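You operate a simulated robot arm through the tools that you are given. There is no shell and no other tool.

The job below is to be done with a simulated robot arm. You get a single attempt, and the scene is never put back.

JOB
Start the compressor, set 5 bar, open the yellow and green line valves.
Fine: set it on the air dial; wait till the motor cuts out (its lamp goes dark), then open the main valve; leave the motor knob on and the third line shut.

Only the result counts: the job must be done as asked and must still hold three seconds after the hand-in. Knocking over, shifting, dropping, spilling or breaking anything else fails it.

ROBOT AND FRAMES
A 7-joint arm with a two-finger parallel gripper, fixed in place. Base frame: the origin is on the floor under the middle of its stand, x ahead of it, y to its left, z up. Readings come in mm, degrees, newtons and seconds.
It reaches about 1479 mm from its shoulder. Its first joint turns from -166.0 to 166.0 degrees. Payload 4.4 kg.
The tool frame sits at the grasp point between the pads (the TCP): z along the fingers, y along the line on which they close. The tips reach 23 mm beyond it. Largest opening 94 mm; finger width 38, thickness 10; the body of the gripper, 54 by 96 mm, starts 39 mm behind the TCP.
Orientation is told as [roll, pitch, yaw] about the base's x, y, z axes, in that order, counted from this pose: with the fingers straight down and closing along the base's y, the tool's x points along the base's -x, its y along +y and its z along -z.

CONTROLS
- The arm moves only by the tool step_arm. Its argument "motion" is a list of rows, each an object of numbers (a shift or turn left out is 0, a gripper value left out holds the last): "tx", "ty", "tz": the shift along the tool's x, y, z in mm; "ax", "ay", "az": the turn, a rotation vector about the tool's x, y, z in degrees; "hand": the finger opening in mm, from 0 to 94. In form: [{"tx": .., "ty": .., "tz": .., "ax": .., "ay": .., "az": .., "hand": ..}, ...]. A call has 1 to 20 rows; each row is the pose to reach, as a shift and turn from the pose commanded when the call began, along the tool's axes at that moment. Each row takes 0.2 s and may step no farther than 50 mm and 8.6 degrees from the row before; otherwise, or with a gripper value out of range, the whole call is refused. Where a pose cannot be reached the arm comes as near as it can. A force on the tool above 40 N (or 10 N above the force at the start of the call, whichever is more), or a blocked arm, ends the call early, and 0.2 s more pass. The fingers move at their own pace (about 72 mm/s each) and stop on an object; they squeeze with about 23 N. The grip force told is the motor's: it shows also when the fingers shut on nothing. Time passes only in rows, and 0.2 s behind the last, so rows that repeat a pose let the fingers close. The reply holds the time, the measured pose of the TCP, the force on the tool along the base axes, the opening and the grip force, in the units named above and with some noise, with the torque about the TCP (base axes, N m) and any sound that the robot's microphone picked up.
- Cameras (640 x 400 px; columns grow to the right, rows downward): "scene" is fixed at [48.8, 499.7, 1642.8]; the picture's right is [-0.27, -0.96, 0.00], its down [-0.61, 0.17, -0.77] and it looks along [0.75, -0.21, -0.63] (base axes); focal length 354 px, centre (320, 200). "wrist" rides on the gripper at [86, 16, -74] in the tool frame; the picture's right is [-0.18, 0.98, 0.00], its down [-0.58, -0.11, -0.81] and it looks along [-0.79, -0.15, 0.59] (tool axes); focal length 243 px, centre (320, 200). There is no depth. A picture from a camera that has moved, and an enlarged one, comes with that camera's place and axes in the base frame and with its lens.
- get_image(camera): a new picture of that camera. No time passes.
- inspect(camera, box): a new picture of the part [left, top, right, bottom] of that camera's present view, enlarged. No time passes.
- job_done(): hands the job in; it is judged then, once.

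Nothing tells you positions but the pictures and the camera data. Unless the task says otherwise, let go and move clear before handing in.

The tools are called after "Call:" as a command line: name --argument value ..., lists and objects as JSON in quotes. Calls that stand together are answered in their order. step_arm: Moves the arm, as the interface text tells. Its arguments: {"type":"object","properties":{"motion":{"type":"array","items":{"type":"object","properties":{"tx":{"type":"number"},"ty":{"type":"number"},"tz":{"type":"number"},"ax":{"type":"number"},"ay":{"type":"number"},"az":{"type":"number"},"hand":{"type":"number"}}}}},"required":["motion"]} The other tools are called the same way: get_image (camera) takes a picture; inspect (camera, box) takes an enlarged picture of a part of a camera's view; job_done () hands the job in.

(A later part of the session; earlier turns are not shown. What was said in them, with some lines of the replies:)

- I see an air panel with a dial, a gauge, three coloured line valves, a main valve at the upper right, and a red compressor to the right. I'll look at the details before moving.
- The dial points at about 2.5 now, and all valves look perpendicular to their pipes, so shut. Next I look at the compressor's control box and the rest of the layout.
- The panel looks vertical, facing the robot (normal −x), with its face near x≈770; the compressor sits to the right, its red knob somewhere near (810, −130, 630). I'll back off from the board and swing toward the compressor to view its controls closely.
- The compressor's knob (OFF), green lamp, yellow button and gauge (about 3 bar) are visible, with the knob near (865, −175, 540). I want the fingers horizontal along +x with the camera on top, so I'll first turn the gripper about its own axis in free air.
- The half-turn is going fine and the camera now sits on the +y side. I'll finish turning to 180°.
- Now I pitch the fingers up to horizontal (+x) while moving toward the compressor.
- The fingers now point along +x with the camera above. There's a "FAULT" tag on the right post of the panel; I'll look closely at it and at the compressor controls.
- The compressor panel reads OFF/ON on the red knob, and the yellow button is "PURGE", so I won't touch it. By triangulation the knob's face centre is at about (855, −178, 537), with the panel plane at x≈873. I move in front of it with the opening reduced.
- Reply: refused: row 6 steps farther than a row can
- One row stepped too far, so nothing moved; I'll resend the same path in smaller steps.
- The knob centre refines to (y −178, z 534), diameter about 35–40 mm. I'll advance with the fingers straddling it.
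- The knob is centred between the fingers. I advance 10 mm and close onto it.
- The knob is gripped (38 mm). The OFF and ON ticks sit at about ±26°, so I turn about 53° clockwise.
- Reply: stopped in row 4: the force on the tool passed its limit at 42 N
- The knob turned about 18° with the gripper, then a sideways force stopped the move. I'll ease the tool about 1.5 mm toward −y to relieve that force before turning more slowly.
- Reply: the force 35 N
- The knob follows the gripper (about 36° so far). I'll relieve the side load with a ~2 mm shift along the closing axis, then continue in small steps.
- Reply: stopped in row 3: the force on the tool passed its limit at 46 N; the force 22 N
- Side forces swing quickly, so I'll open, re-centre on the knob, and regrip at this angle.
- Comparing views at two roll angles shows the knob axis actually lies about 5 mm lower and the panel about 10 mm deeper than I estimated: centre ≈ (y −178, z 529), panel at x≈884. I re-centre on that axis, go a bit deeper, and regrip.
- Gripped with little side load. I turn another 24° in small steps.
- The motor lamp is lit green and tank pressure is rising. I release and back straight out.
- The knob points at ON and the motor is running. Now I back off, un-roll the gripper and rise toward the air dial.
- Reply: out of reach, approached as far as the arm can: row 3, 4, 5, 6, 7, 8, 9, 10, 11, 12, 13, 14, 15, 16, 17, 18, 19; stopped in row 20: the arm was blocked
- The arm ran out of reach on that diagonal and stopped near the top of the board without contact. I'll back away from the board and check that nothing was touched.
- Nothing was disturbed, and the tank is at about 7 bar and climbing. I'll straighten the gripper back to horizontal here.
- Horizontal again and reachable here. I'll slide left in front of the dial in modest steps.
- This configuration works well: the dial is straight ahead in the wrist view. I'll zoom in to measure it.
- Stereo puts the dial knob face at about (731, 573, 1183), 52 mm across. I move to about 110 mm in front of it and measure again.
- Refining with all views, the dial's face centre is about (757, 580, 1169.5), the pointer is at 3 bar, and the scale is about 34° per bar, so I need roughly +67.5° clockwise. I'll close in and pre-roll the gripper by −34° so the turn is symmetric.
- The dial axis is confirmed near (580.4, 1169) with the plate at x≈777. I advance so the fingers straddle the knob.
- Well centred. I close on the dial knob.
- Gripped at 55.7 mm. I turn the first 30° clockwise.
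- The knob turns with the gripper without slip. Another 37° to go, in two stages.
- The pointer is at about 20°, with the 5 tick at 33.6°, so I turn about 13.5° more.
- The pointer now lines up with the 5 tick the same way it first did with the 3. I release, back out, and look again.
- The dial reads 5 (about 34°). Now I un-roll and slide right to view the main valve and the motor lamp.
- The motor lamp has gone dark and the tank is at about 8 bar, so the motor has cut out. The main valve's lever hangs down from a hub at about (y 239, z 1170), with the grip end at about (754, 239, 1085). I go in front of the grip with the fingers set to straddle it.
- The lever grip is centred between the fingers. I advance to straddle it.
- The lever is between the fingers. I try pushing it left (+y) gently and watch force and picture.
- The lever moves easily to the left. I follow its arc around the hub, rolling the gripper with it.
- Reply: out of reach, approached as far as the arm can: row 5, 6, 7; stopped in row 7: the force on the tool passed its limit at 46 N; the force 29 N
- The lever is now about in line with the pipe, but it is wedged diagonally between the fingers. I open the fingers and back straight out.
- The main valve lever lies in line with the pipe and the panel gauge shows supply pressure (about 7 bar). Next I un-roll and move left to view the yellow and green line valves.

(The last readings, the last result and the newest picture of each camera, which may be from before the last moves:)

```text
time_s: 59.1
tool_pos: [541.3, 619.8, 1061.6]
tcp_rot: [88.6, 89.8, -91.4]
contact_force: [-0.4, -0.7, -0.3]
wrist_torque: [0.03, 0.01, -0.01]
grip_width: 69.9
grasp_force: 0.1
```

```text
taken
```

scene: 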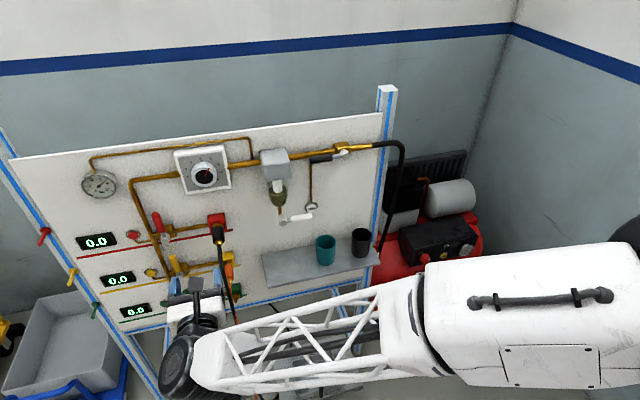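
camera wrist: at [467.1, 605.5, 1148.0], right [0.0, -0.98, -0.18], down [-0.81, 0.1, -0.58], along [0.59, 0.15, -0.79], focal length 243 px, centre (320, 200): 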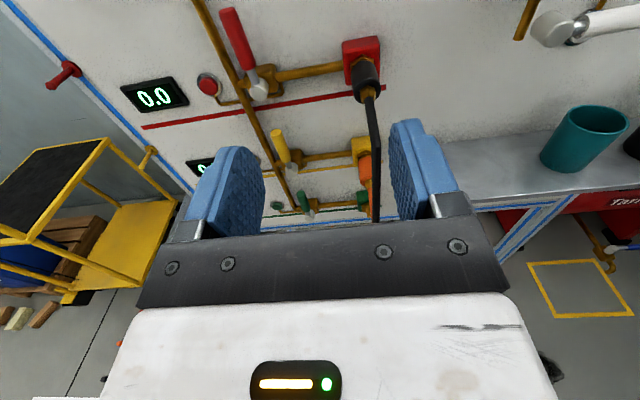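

Call:
inspect --camera "wrist" --box '[180, 0, 420, 150]'

Call:
inspect --camera "wrist" --box '[240, 110, 400, 225]'

Call:
inspect --camera "scene" --box '[130, 200, 258, 280]'

Call:
inspect --camera "scene" --box '[396, 225, 492, 285]'

```text
2.67 times, centred on (300, 75) of wrist
camera zoom: at [467.1, 605.5, 1148.0], right [0.0, -0.98, -0.18], down [-0.81, 0.1, -0.58], along [0.59, 0.15, -0.79], focal length 647 px, centre (373, 533)
```

zoom: 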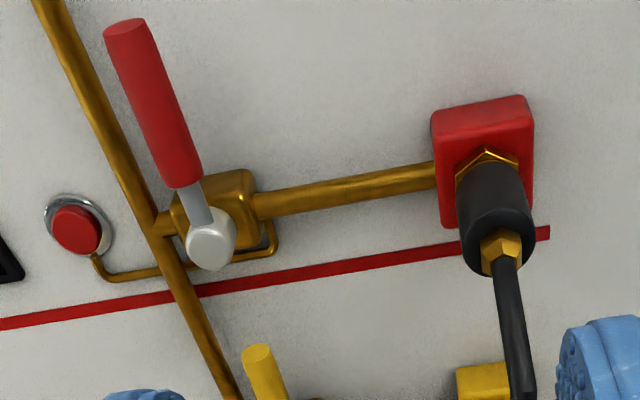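

```text
3.48 times, centred on (320, 168) of wrist
camera zoom: at [467.1, 605.5, 1148.0], right [0.0, -0.98, -0.18], down [-0.81, 0.1, -0.58], along [0.59, 0.15, -0.79], focal length 844 px, centre (320, 313)
```

zoom: 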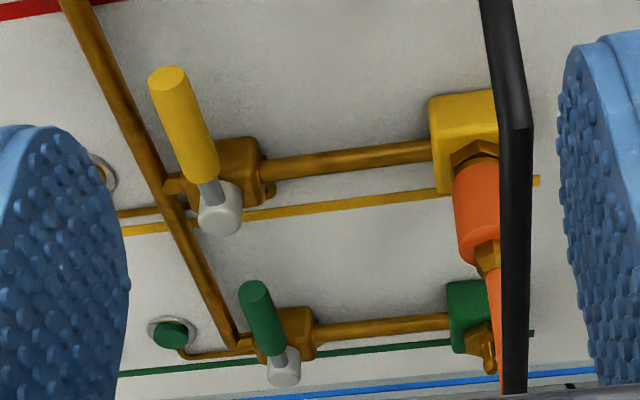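

```text
5.00 times, centred on (194, 240) of scene
camera zoom: at [48.8, 499.7, 1642.8], right [-0.27, -0.96, 0.0], down [-0.61, 0.17, -0.77], along [0.75, -0.21, -0.63], focal length 1769 px, centre (950, 0)
```

zoom: 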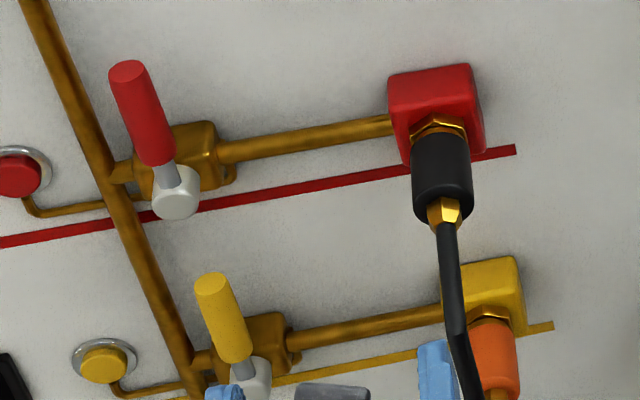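

```text
6.67 times, centred on (444, 255) of scene
camera zoom: at [48.8, 499.7, 1642.8], right [-0.27, -0.96, 0.0], down [-0.61, 0.17, -0.77], along [0.75, -0.21, -0.63], focal length 2358 px, centre (-507, -167)
```

zoom: 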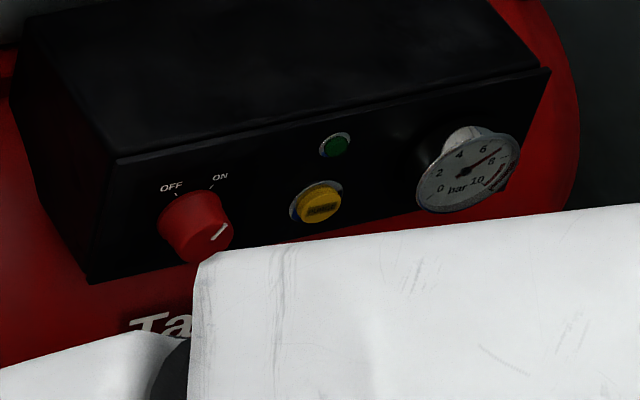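

All three line levers point up (shut). By triangulation the yellow hub is at about (y 710, z 854) and green at about (y 710, z 704), with levers near x≈757; the black hose hangs at about (650, 580), so I must stay left of it. I close the fingers into a paddle and go to the left of the yellow lever.

Call:
step_arm --motion '[{"tx": -20, "ty": -30, "hand": 0}, {"tx": -50, "ty": -65}, {"tx": -85, "ty": -100}, {"tx": -120, "ty": -125}, {"tx": -156, "ty": -128, "tz": 20}, {"tx": -156, "ty": -128, "tz": 60}, {"tx": -156, "ty": -128, "tz": 105}]'

Call:
get_image --camera "wrist"

Call:
get_image --camera "scene"

```text
time_s: 60.8
tool_pos: [646.8, 747.5, 903.2]
tcp_rot: [81.1, 89.7, -98.7]
contact_force: [-1.0, -0.6, -0.5]
wrist_torque: [-0.03, 0.01, 0.0]
grip_width: 0.3
grasp_force: 22.8
```

```text
taken
camera wrist: at [571.7, 731.8, 988.8], right [0.0, -0.98, -0.18], down [-0.81, 0.1, -0.58], along [0.59, 0.15, -0.79], focal length 243 px, centre (320, 200)
```

wrist: 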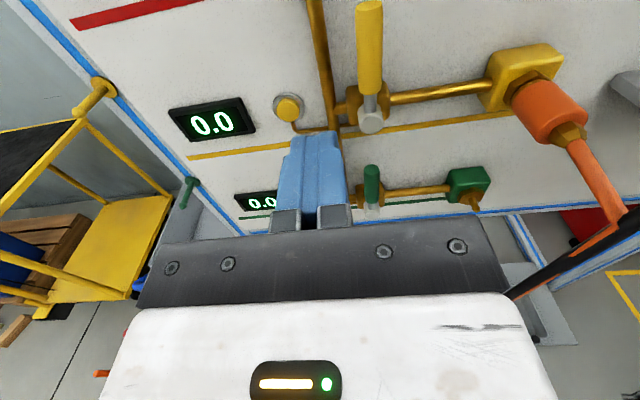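

```text
taken
```

scene: 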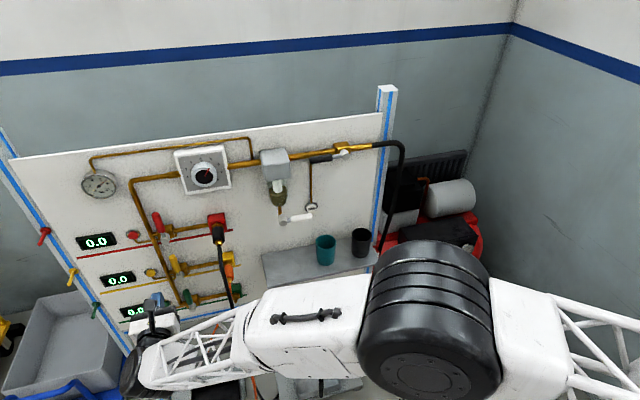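

Call:
inspect --camera "wrist" --box '[260, 0, 420, 140]'

Call:
inspect --camera "wrist" --box '[300, 130, 640, 320]'

Call:
inspect --camera "scene" --box '[80, 230, 260, 400]'

```text
2.86 times, centred on (340, 70) of wrist
camera zoom: at [571.7, 731.8, 988.8], right [0.0, -0.98, -0.18], down [-0.81, 0.1, -0.58], along [0.59, 0.15, -0.79], focal length 693 px, centre (263, 571)
```

zoom: 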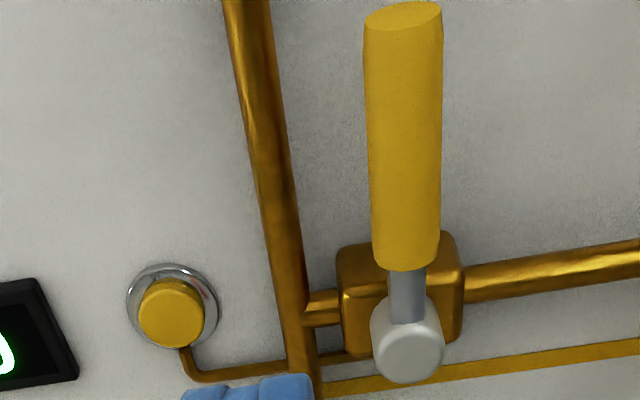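

```text
1.88 times, centred on (470, 225) of wrist
camera zoom: at [571.7, 731.8, 988.8], right [0.0, -0.98, -0.18], down [-0.81, 0.1, -0.58], along [0.59, 0.15, -0.79], focal length 457 px, centre (38, 153)
```

zoom: 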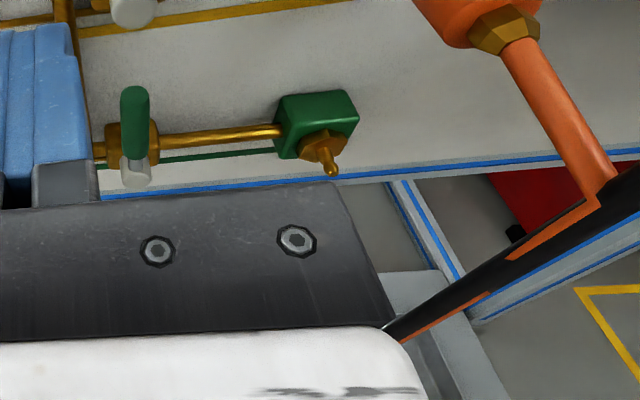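

```text
2.35 times, centred on (170, 315) of scene
camera zoom: at [48.8, 499.7, 1642.8], right [-0.27, -0.96, 0.0], down [-0.61, 0.17, -0.77], along [0.75, -0.21, -0.63], focal length 832 px, centre (673, -71)
```

zoom: 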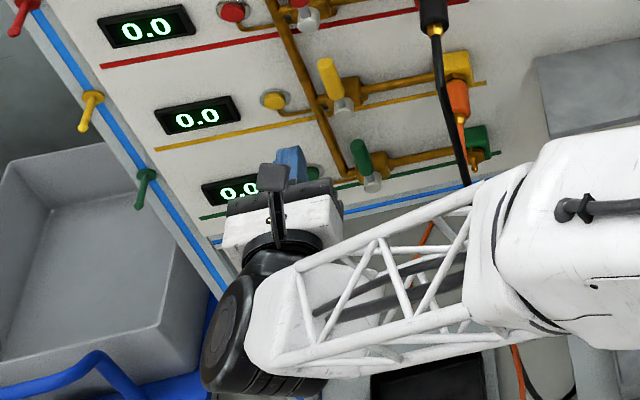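

The yellow lever is at x≈760, y≈711, with its hub at z≈850 and the grip from z 878 to 933. I advance to the left of it, then push it slightly to the right.

Call:
step_arm --motion '[{"tz": 30, "hand": 0}, {"tz": 60}, {"tz": 80}, {"tz": 93}]'

Call:
get_image --camera "wrist"

```text
time_s: 61.8
tool_pos: [738.9, 747.8, 904.7]
tcp_rot: [78.4, 89.7, -101.5]
contact_force: [-0.3, 0.2, -1.0]
wrist_torque: [0.03, 0.0, 0.02]
grip_width: 0.1
grasp_force: 22.8
```

```text
taken
camera wrist: at [664.9, 732.6, 989.0], right [0.0, -0.98, -0.18], down [-0.81, 0.1, -0.58], along [0.59, 0.15, -0.79], focal length 243 px, centre (320, 200)
```

wrist: 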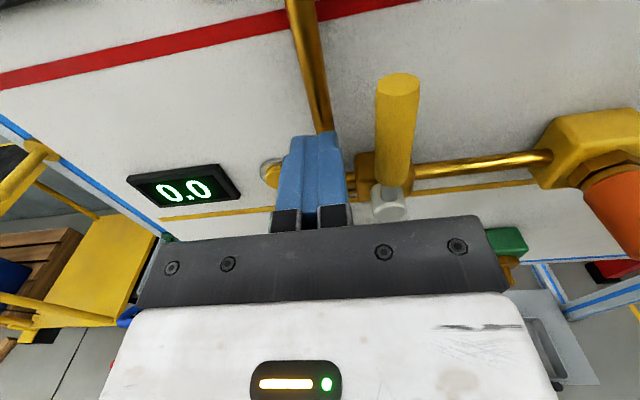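

The paddle sits left of the lever without contact. I begin pushing right.

Call:
step_arm --motion '[{"ty": 8}, {"ty": 14}, {"ty": 19, "tx": -1}, {"ty": 23, "tx": -0.5}, {"ty": 27, "tx": 1.4}, {"ty": 32, "tx": 2.9}, {"ty": 36, "tx": 3.5}]'

Call:
get_image --camera "wrist"

Call:
inspect --camera "scene" --box '[80, 230, 260, 340]'

```text
time_s: 63.4
tool_pos: [738.2, 711.3, 907.1]
tcp_rot: [83.2, 89.8, -96.7]
contact_force: [0.0, 0.1, -0.4]
wrist_torque: [0.03, 0.0, 0.01]
grip_width: 0.0
grasp_force: 23.6
```

```text
taken
camera wrist: at [664.8, 696.8, 992.7], right [0.0, -0.98, -0.18], down [-0.81, 0.1, -0.58], along [0.59, 0.15, -0.79], focal length 243 px, centre (320, 200)
```

wrist: 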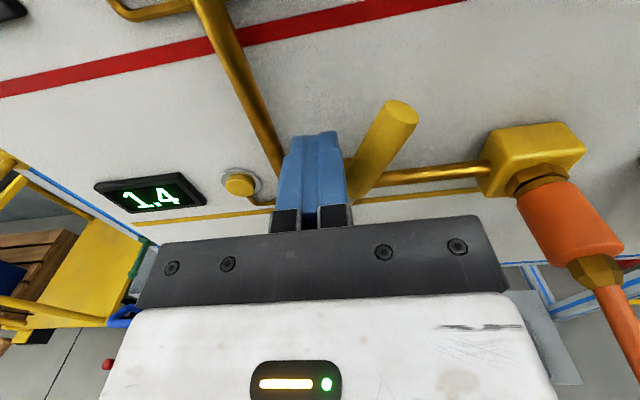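

```text
3.56 times, centred on (170, 285) of scene
camera zoom: at [48.8, 499.7, 1642.8], right [-0.27, -0.96, 0.0], down [-0.61, 0.17, -0.77], along [0.75, -0.21, -0.63], focal length 1258 px, centre (853, -102)
```

zoom: 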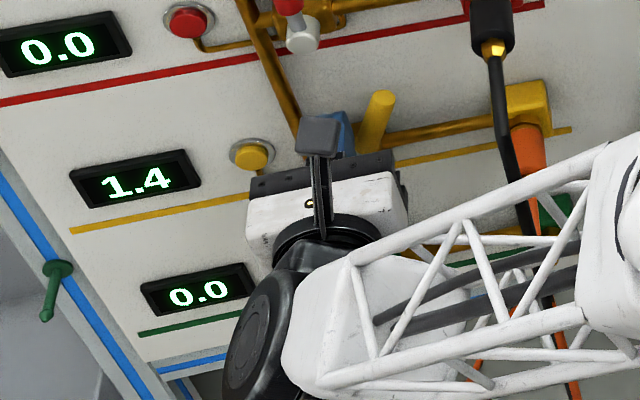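

The yellow display already shows 1.4, so right is the opening direction. I continue around the arc.

Call:
step_arm --motion '[{"ty": 8.6, "tx": -1}, {"ty": 15.7, "tx": -1.8}, {"ty": 22.1, "tx": -3.5}, {"ty": 29.3, "tx": -6.6}, {"ty": 36.2, "tx": -11.1}, {"ty": 41.8, "tx": -16.1}]'

Call:
get_image --camera "wrist"

Call:
get_image --camera "scene"

```text
time_s: 64.8
tool_pos: [738.6, 670.2, 890.8]
tcp_rot: [79.2, 89.6, -100.6]
contact_force: [0.1, 0.1, 0.9]
wrist_torque: [0.01, 0.03, 0.02]
grip_width: 0.0
grasp_force: 23.7
```

```text
taken
camera wrist: at [664.7, 655.5, 976.5], right [0.0, -0.98, -0.18], down [-0.81, 0.1, -0.58], along [0.59, 0.15, -0.79], focal length 243 px, centre (320, 200)
```

wrist: 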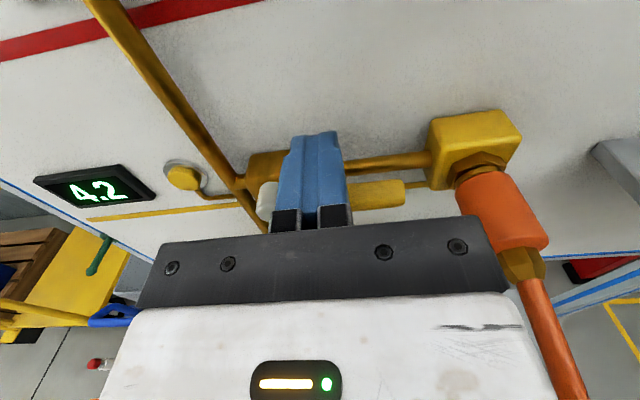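

```text
taken
```

scene: 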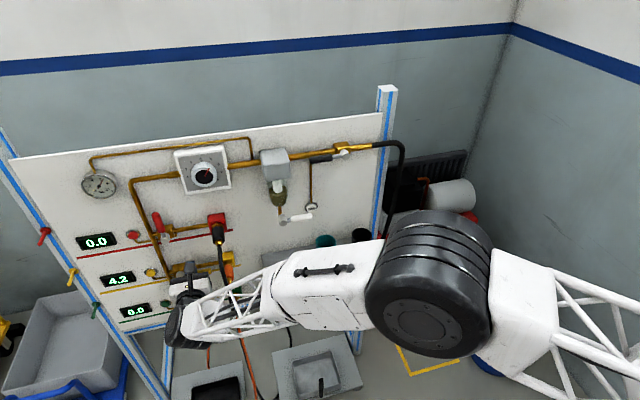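

Call:
inspect --camera "wrist" --box '[230, 110, 470, 230]'

Call:
inspect --camera "scene" --box '[140, 200, 300, 320]'

```text
2.67 times, centred on (350, 170) of wrist
camera zoom: at [664.7, 655.5, 976.5], right [0.0, -0.98, -0.18], down [-0.81, 0.1, -0.58], along [0.59, 0.15, -0.79], focal length 647 px, centre (240, 280)
```

zoom: 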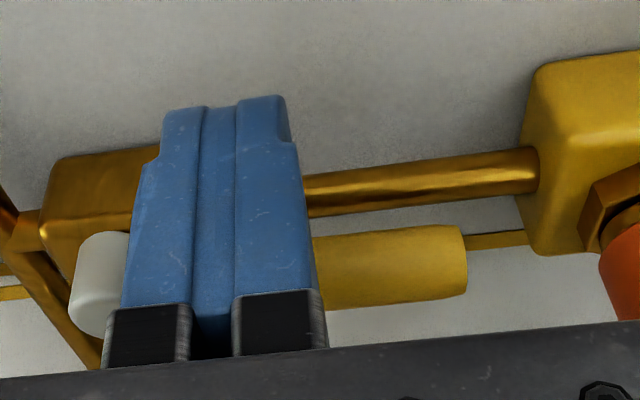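

```text
3.33 times, centred on (220, 260) of scene
camera zoom: at [48.8, 499.7, 1642.8], right [-0.27, -0.96, 0.0], down [-0.61, 0.17, -0.77], along [0.75, -0.21, -0.63], focal length 1179 px, centre (653, 0)
```

zoom: 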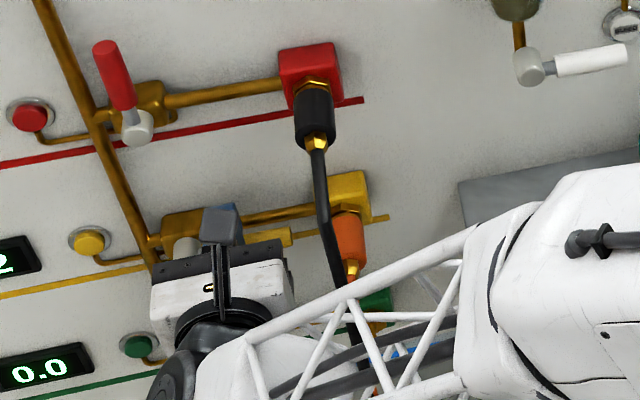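

The yellow lever looks essentially in line with its pipe. I'll finish the arc gently to make sure it's against its stop.

Call:
step_arm --motion '[{"ty": 3, "tx": -5}, {"ty": 3, "tx": -9}, {"ty": 3, "tx": -12}, {"ty": 3, "tx": -14}]'

Call:
inspect --camera "wrist" --box '[230, 110, 470, 230]'

Call:
get_image --camera "scene"

```text
time_s: 65.8
tool_pos: [738.5, 666.3, 880.4]
tcp_rot: [125.8, 89.8, -54.2]
contact_force: [-4.5, -4.8, 17.3]
wrist_torque: [-0.08, -0.23, -0.17]
grip_width: 0.0
grasp_force: 22.9
```

```text
2.67 times, centred on (350, 170) of wrist
camera zoom: at [664.9, 652.0, 965.0], right [0.0, -0.98, -0.18], down [-0.81, 0.11, -0.58], along [0.59, 0.15, -0.79], focal length 647 px, centre (240, 280)
```

zoom: 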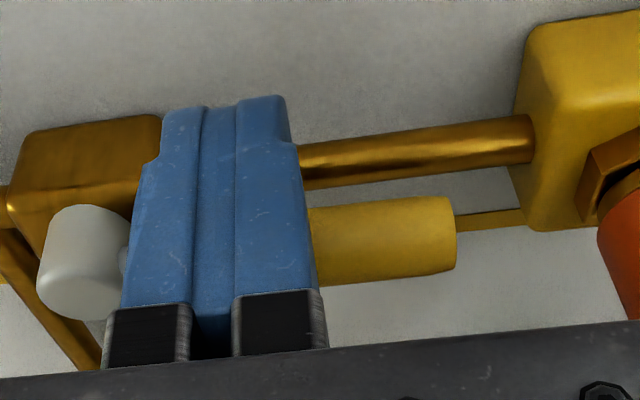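

```text
taken
```

scene: 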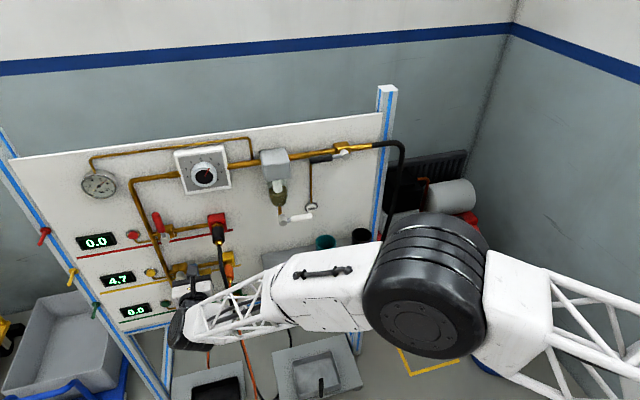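

The yellow lever is firmly on its stop and its display is at 4.7 and climbing. I lift off, back out, and move to the left of the green lever.

Call:
step_arm --motion '[{"tx": 8}, {"tx": 18}, {"tx": 18, "tz": -30}, {"tx": 18, "tz": -65}, {"tx": 18, "tz": -100}, {"tx": 10, "ty": -40, "tz": -100}, {"tx": -20, "ty": -75, "tz": -100}, {"tx": -60, "ty": -84, "tz": -100}, {"tx": -95, "ty": -84, "tz": -100}, {"tx": -125, "ty": -84, "tz": -100}]'

Call:
get_image --camera "wrist"

Call:
get_image --camera "scene"

```text
time_s: 68.0
tool_pos: [637.2, 750.6, 751.7]
tcp_rot: [91.1, 89.8, -88.6]
contact_force: [-0.6, 0.3, -0.4]
wrist_torque: [0.01, 0.01, 0.01]
grip_width: 0.0
grasp_force: 23.1
```

```text
taken
camera wrist: at [564.2, 735.9, 837.1], right [0.0, -0.98, -0.18], down [-0.81, 0.1, -0.58], along [0.59, 0.15, -0.79], focal length 243 px, centre (320, 200)
```

wrist: 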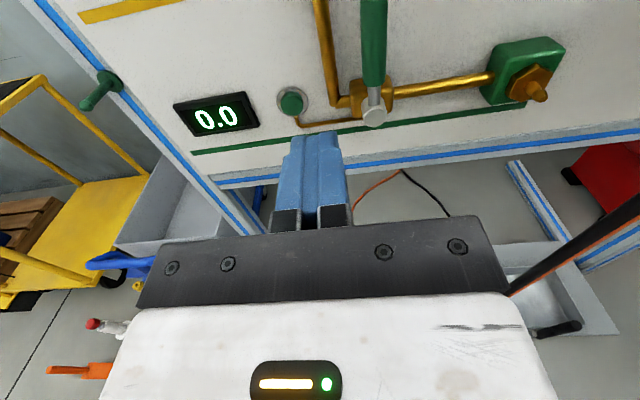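

```text
taken
```

scene: 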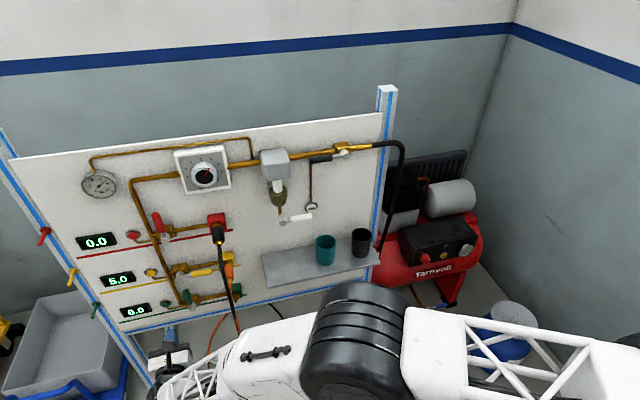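

Yellow reads 5.0. The green hub is at about (y 711, z 698), so the same geometry applies; I advance and push right.

Call:
step_arm --motion '[{"tz": 35}, {"tz": 70}, {"tz": 90}, {"tz": 102}]'

Call:
get_image --camera "wrist"

```text
time_s: 69.0
tool_pos: [741.1, 750.5, 752.3]
tcp_rot: [80.2, 89.7, -99.7]
contact_force: [-0.7, 0.3, 0.0]
wrist_torque: [0.04, -0.01, 0.03]
grip_width: 0.0
grasp_force: 22.9
```

```text
taken
camera wrist: at [667.2, 735.4, 837.1], right [0.0, -0.98, -0.18], down [-0.81, 0.1, -0.58], along [0.59, 0.15, -0.79], focal length 243 px, centre (320, 200)
```

wrist: 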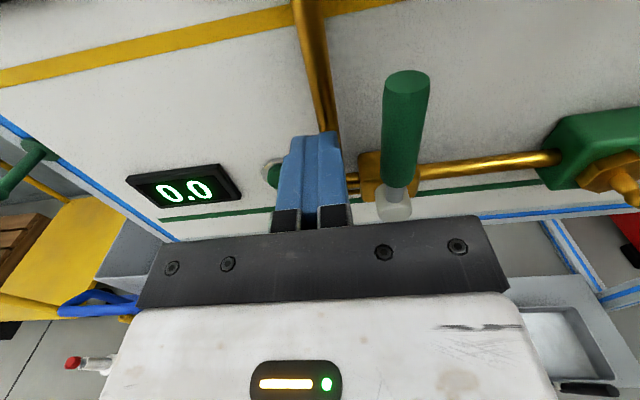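

Call:
step_arm --motion '[{"ty": 9}, {"ty": 16}, {"ty": 20.5, "tx": -1.5}, {"ty": 25, "tx": -0.5}, {"ty": 29.6, "tx": 0.4}, {"ty": 34.7, "tx": 1.9}, {"ty": 41, "tx": 2.9}, {"ty": 46.9, "tx": 3}, {"ty": 54, "tx": 2.2}, {"ty": 60.4, "tx": 0.5}, {"ty": 67.6, "tx": -2.6}, {"ty": 74.5, "tx": -7.1}, {"ty": 80.1, "tx": -12.1}]'

Call:
get_image --camera "wrist"

Call:
get_image --camera "scene"

```text
time_s: 71.8
tool_pos: [739.6, 670.0, 739.5]
tcp_rot: [80.8, 89.8, -99.0]
contact_force: [0.1, 0.4, -0.1]
wrist_torque: [0.0, 0.02, 0.02]
grip_width: 0.0
grasp_force: 23.4
```

```text
taken
camera wrist: at [666.3, 655.4, 825.3], right [0.0, -0.98, -0.18], down [-0.81, 0.1, -0.58], along [0.59, 0.15, -0.79], focal length 243 px, centre (320, 200)
```

wrist: 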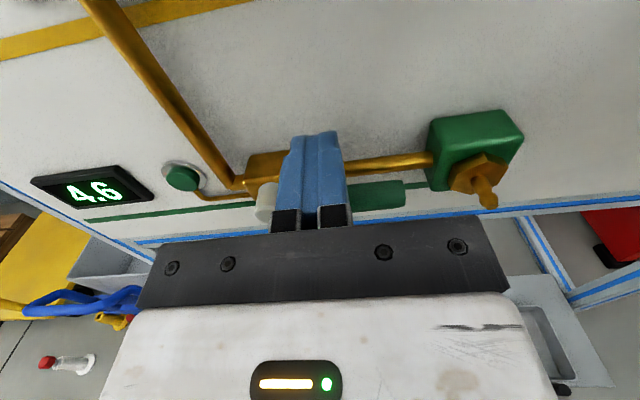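

```text
taken
```

scene: 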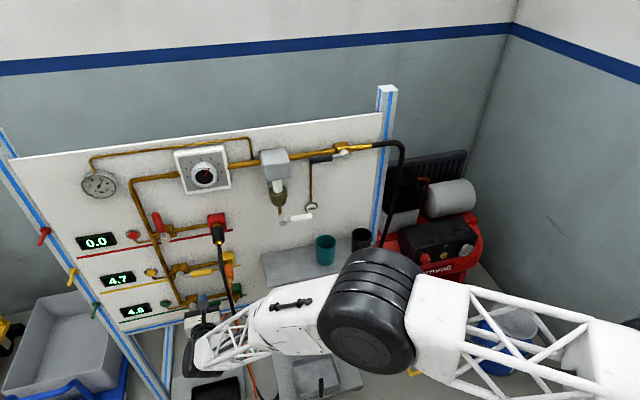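

Green is open (4.6 and climbing). I press it gently to its stop, as with yellow.

Call:
step_arm --motion '[{"ty": 3, "tx": -5}, {"ty": 3, "tx": -9}, {"ty": 3, "tx": -12}, {"ty": 3, "tx": -14}]'

Call:
get_image --camera "wrist"

```text
time_s: 72.8
tool_pos: [741.4, 667.0, 729.3]
tcp_rot: [156.8, 89.8, -22.9]
contact_force: [-9.7, -11.5, 36.9]
wrist_torque: [-0.27, -0.44, -0.4]
grip_width: 0.0
grasp_force: 23.2
```

```text
taken
camera wrist: at [667.3, 653.1, 814.6], right [0.0, -0.98, -0.18], down [-0.8, 0.11, -0.58], along [0.59, 0.15, -0.79], focal length 243 px, centre (320, 200)
```

wrist: 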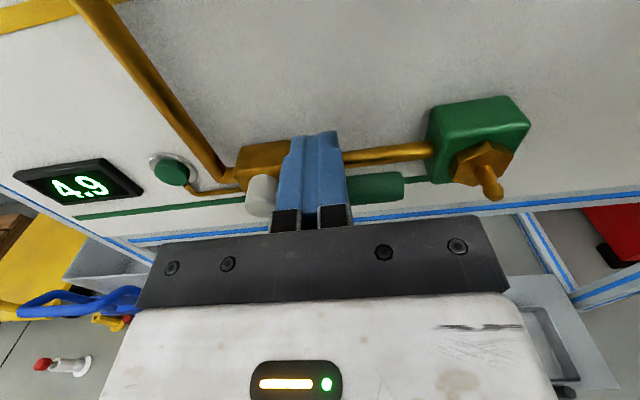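

Green lever is on its stop. I lift off and back well clear, then check all readings.

Call:
step_arm --motion '[{"tx": 8}, {"tx": 16}, {"tx": 16, "tz": -30}, {"tx": 16, "tz": -65}, {"tx": 16, "tz": -100}, {"tx": 16, "ty": -20, "tz": -130}, {"tx": 16, "ty": -40, "tz": -160}]'

Call:
get_image --camera "scene"

Call:
inspect --camera "scene" --box '[60, 130, 260, 255]'

Call:
inspect --camera "scene" --box '[60, 200, 260, 325]'

Call:
inspect --camera "scene" --box '[396, 225, 492, 285]'

Call:
inspect --camera "scene" --box '[240, 130, 400, 230]'

```text
time_s: 74.3
tool_pos: [580.9, 708.2, 742.6]
tcp_rot: [76.8, 89.7, -103.1]
contact_force: [-1.0, 0.8, 0.3]
wrist_torque: [0.0, -0.01, 0.0]
grip_width: 0.1
grasp_force: 23.0
```

```text
taken
```

scene: 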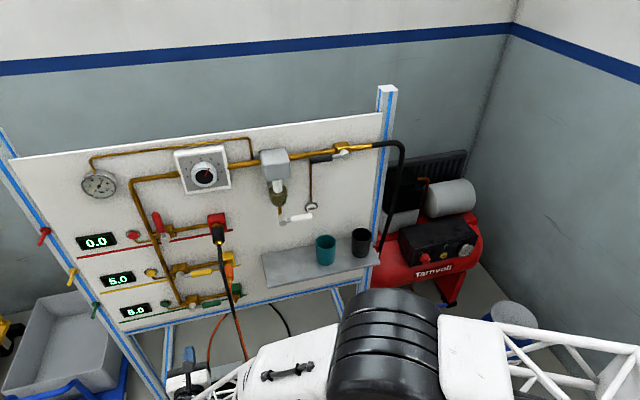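

```text
3.20 times, centred on (160, 192) of scene
camera zoom: at [48.8, 499.7, 1642.8], right [-0.27, -0.96, 0.0], down [-0.61, 0.17, -0.77], along [0.75, -0.21, -0.63], focal length 1132 px, centre (832, 224)
```

zoom: 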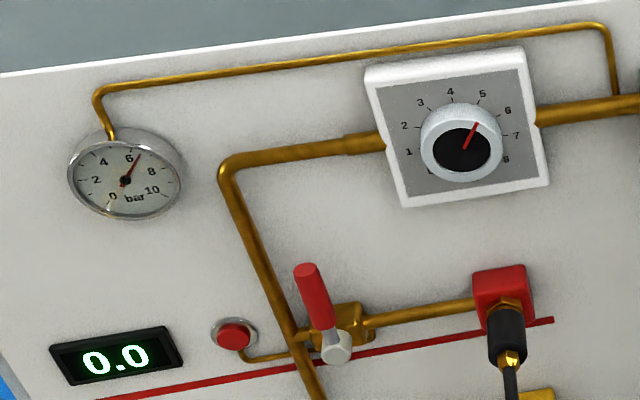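

```text
3.20 times, centred on (160, 262) of scene
camera zoom: at [48.8, 499.7, 1642.8], right [-0.27, -0.96, 0.0], down [-0.61, 0.17, -0.77], along [0.75, -0.21, -0.63], focal length 1132 px, centre (832, 0)
```

zoom: 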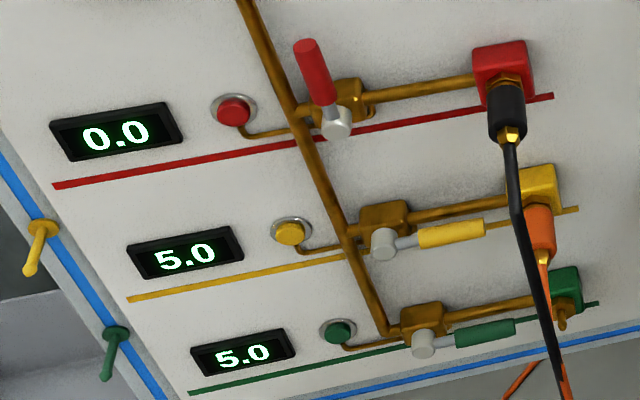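

```text
6.67 times, centred on (444, 255) of scene
camera zoom: at [48.8, 499.7, 1642.8], right [-0.27, -0.96, 0.0], down [-0.61, 0.17, -0.77], along [0.75, -0.21, -0.63], focal length 2358 px, centre (-507, -167)
```

zoom: 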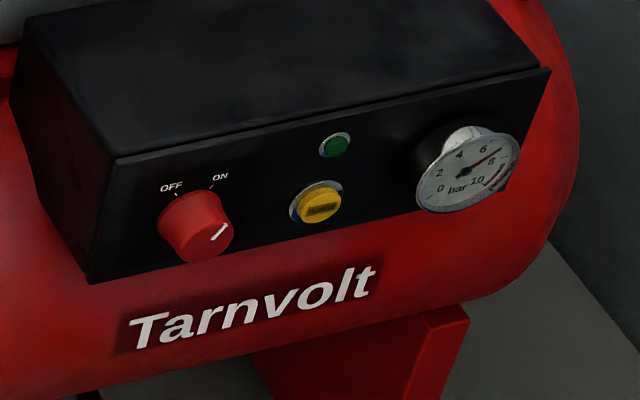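

```text
4.00 times, centred on (320, 180) of scene
camera zoom: at [48.8, 499.7, 1642.8], right [-0.27, -0.96, 0.0], down [-0.61, 0.17, -0.77], along [0.75, -0.21, -0.63], focal length 1415 px, centre (320, 280)
```

zoom: 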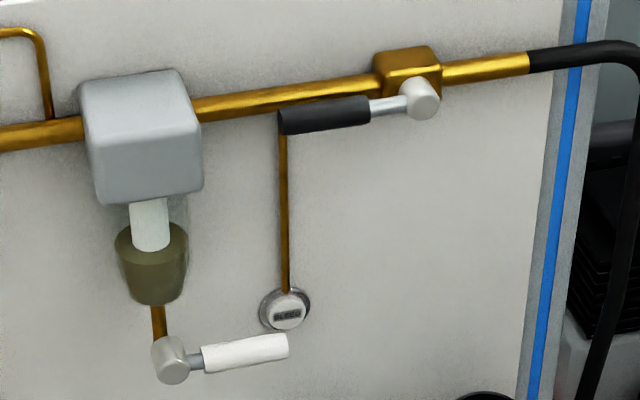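

Yellow and green both read 5.0, red 0.0 and shut, the dial is at 5, the main lever is in line, and the knob is at ON. I back off a little further and wait a few seconds to confirm it holds.

Call:
step_arm --motion '[{"tz": -20, "hand": 20}, {"tz": -40}, {"tz": -40}, {"tz": -40}, {"tz": -40}, {"tz": -40}, {"tz": -40}, {"tz": -40}, {"tz": -40}, {"tz": -40}, {"tz": -40}, {"tz": -40}, {"tz": -40}, {"tz": -40}, {"tz": -40}, {"tz": -40}]'

Call:
inspect --camera "scene" --box '[60, 130, 260, 255]'

Call:
inspect --camera "scene" --box '[60, 200, 260, 325]'

Call:
inspect --camera "scene" --box '[396, 225, 492, 285]'

Call:
get_image --camera "scene"

```text
time_s: 77.8
tool_pos: [540.3, 705.4, 741.4]
tcp_rot: [82.1, 89.8, -97.9]
contact_force: [-0.3, -0.1, 0.0]
wrist_torque: [0.0, -0.02, 0.01]
grip_width: 20.0
grasp_force: 0.2
```

```text
3.20 times, centred on (160, 192) of scene
camera zoom: at [48.8, 499.7, 1642.8], right [-0.27, -0.96, 0.0], down [-0.61, 0.17, -0.77], along [0.75, -0.21, -0.63], focal length 1132 px, centre (832, 224)
```

zoom: 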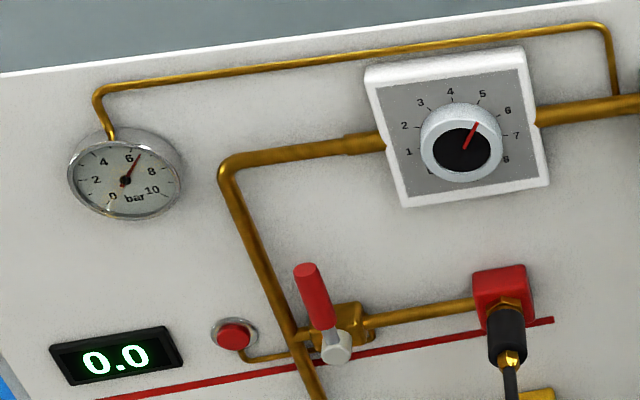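

```text
3.20 times, centred on (160, 262) of scene
camera zoom: at [48.8, 499.7, 1642.8], right [-0.27, -0.96, 0.0], down [-0.61, 0.17, -0.77], along [0.75, -0.21, -0.63], focal length 1132 px, centre (832, 0)
```

zoom: 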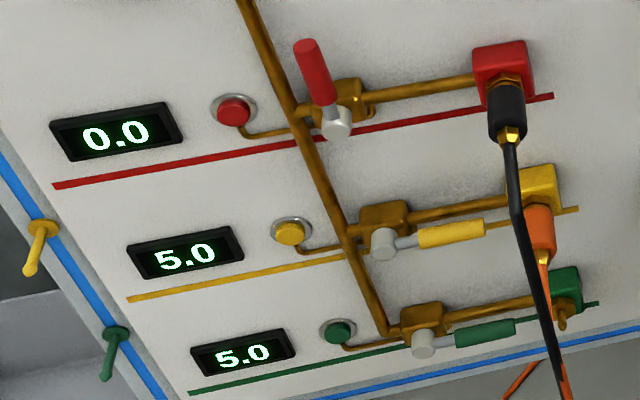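

```text
6.67 times, centred on (444, 255) of scene
camera zoom: at [48.8, 499.7, 1642.8], right [-0.27, -0.96, 0.0], down [-0.61, 0.17, -0.77], along [0.75, -0.21, -0.63], focal length 2358 px, centre (-507, -167)
```

zoom: 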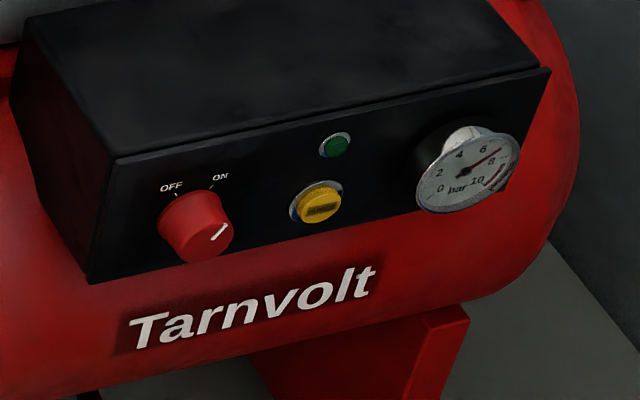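

```text
taken
```

scene: 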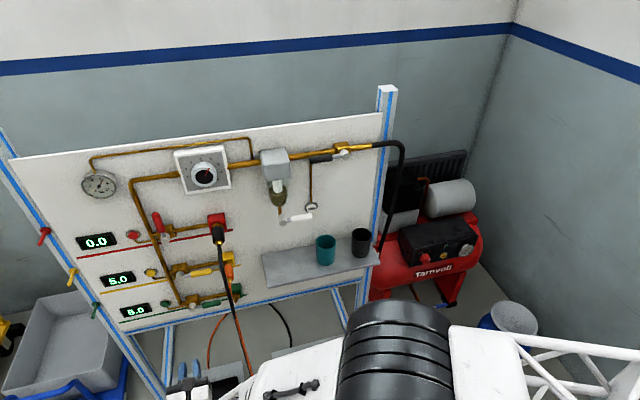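

Everything is holding: yellow and green at 5.0 bar, red at 0.0 with its lever up, motor knob at ON, lamp dark, main valve open, and the arm is clear. I hand in.

Call:
job_done

```text
The job is handed in.
```

The air system is set up as you asked, and I've handed the job in. The hand-in gave no verdict, only that it was received.

When I last looked, just before handing in:

- **Compressor:** the motor knob is on. The lamp went dark at about 8 bar in the tank, before I opened the main valve, and it was still dark.
- **Air dial:** set to 5 bar.
- **Main valve:** fully open, with its lever in line with the pipe.
- **Yellow and green lines:** both open and holding steady at 5.0.
- **Red line:** still shut, reading 0.0.

I saw nothing else moved, knocked or spilled, and I didn't touch the purge, bleed or vent buttons. On the way to the dial, the arm went out of reach once and stopped near the top of the board. It showed no contact there, so I backed it off.
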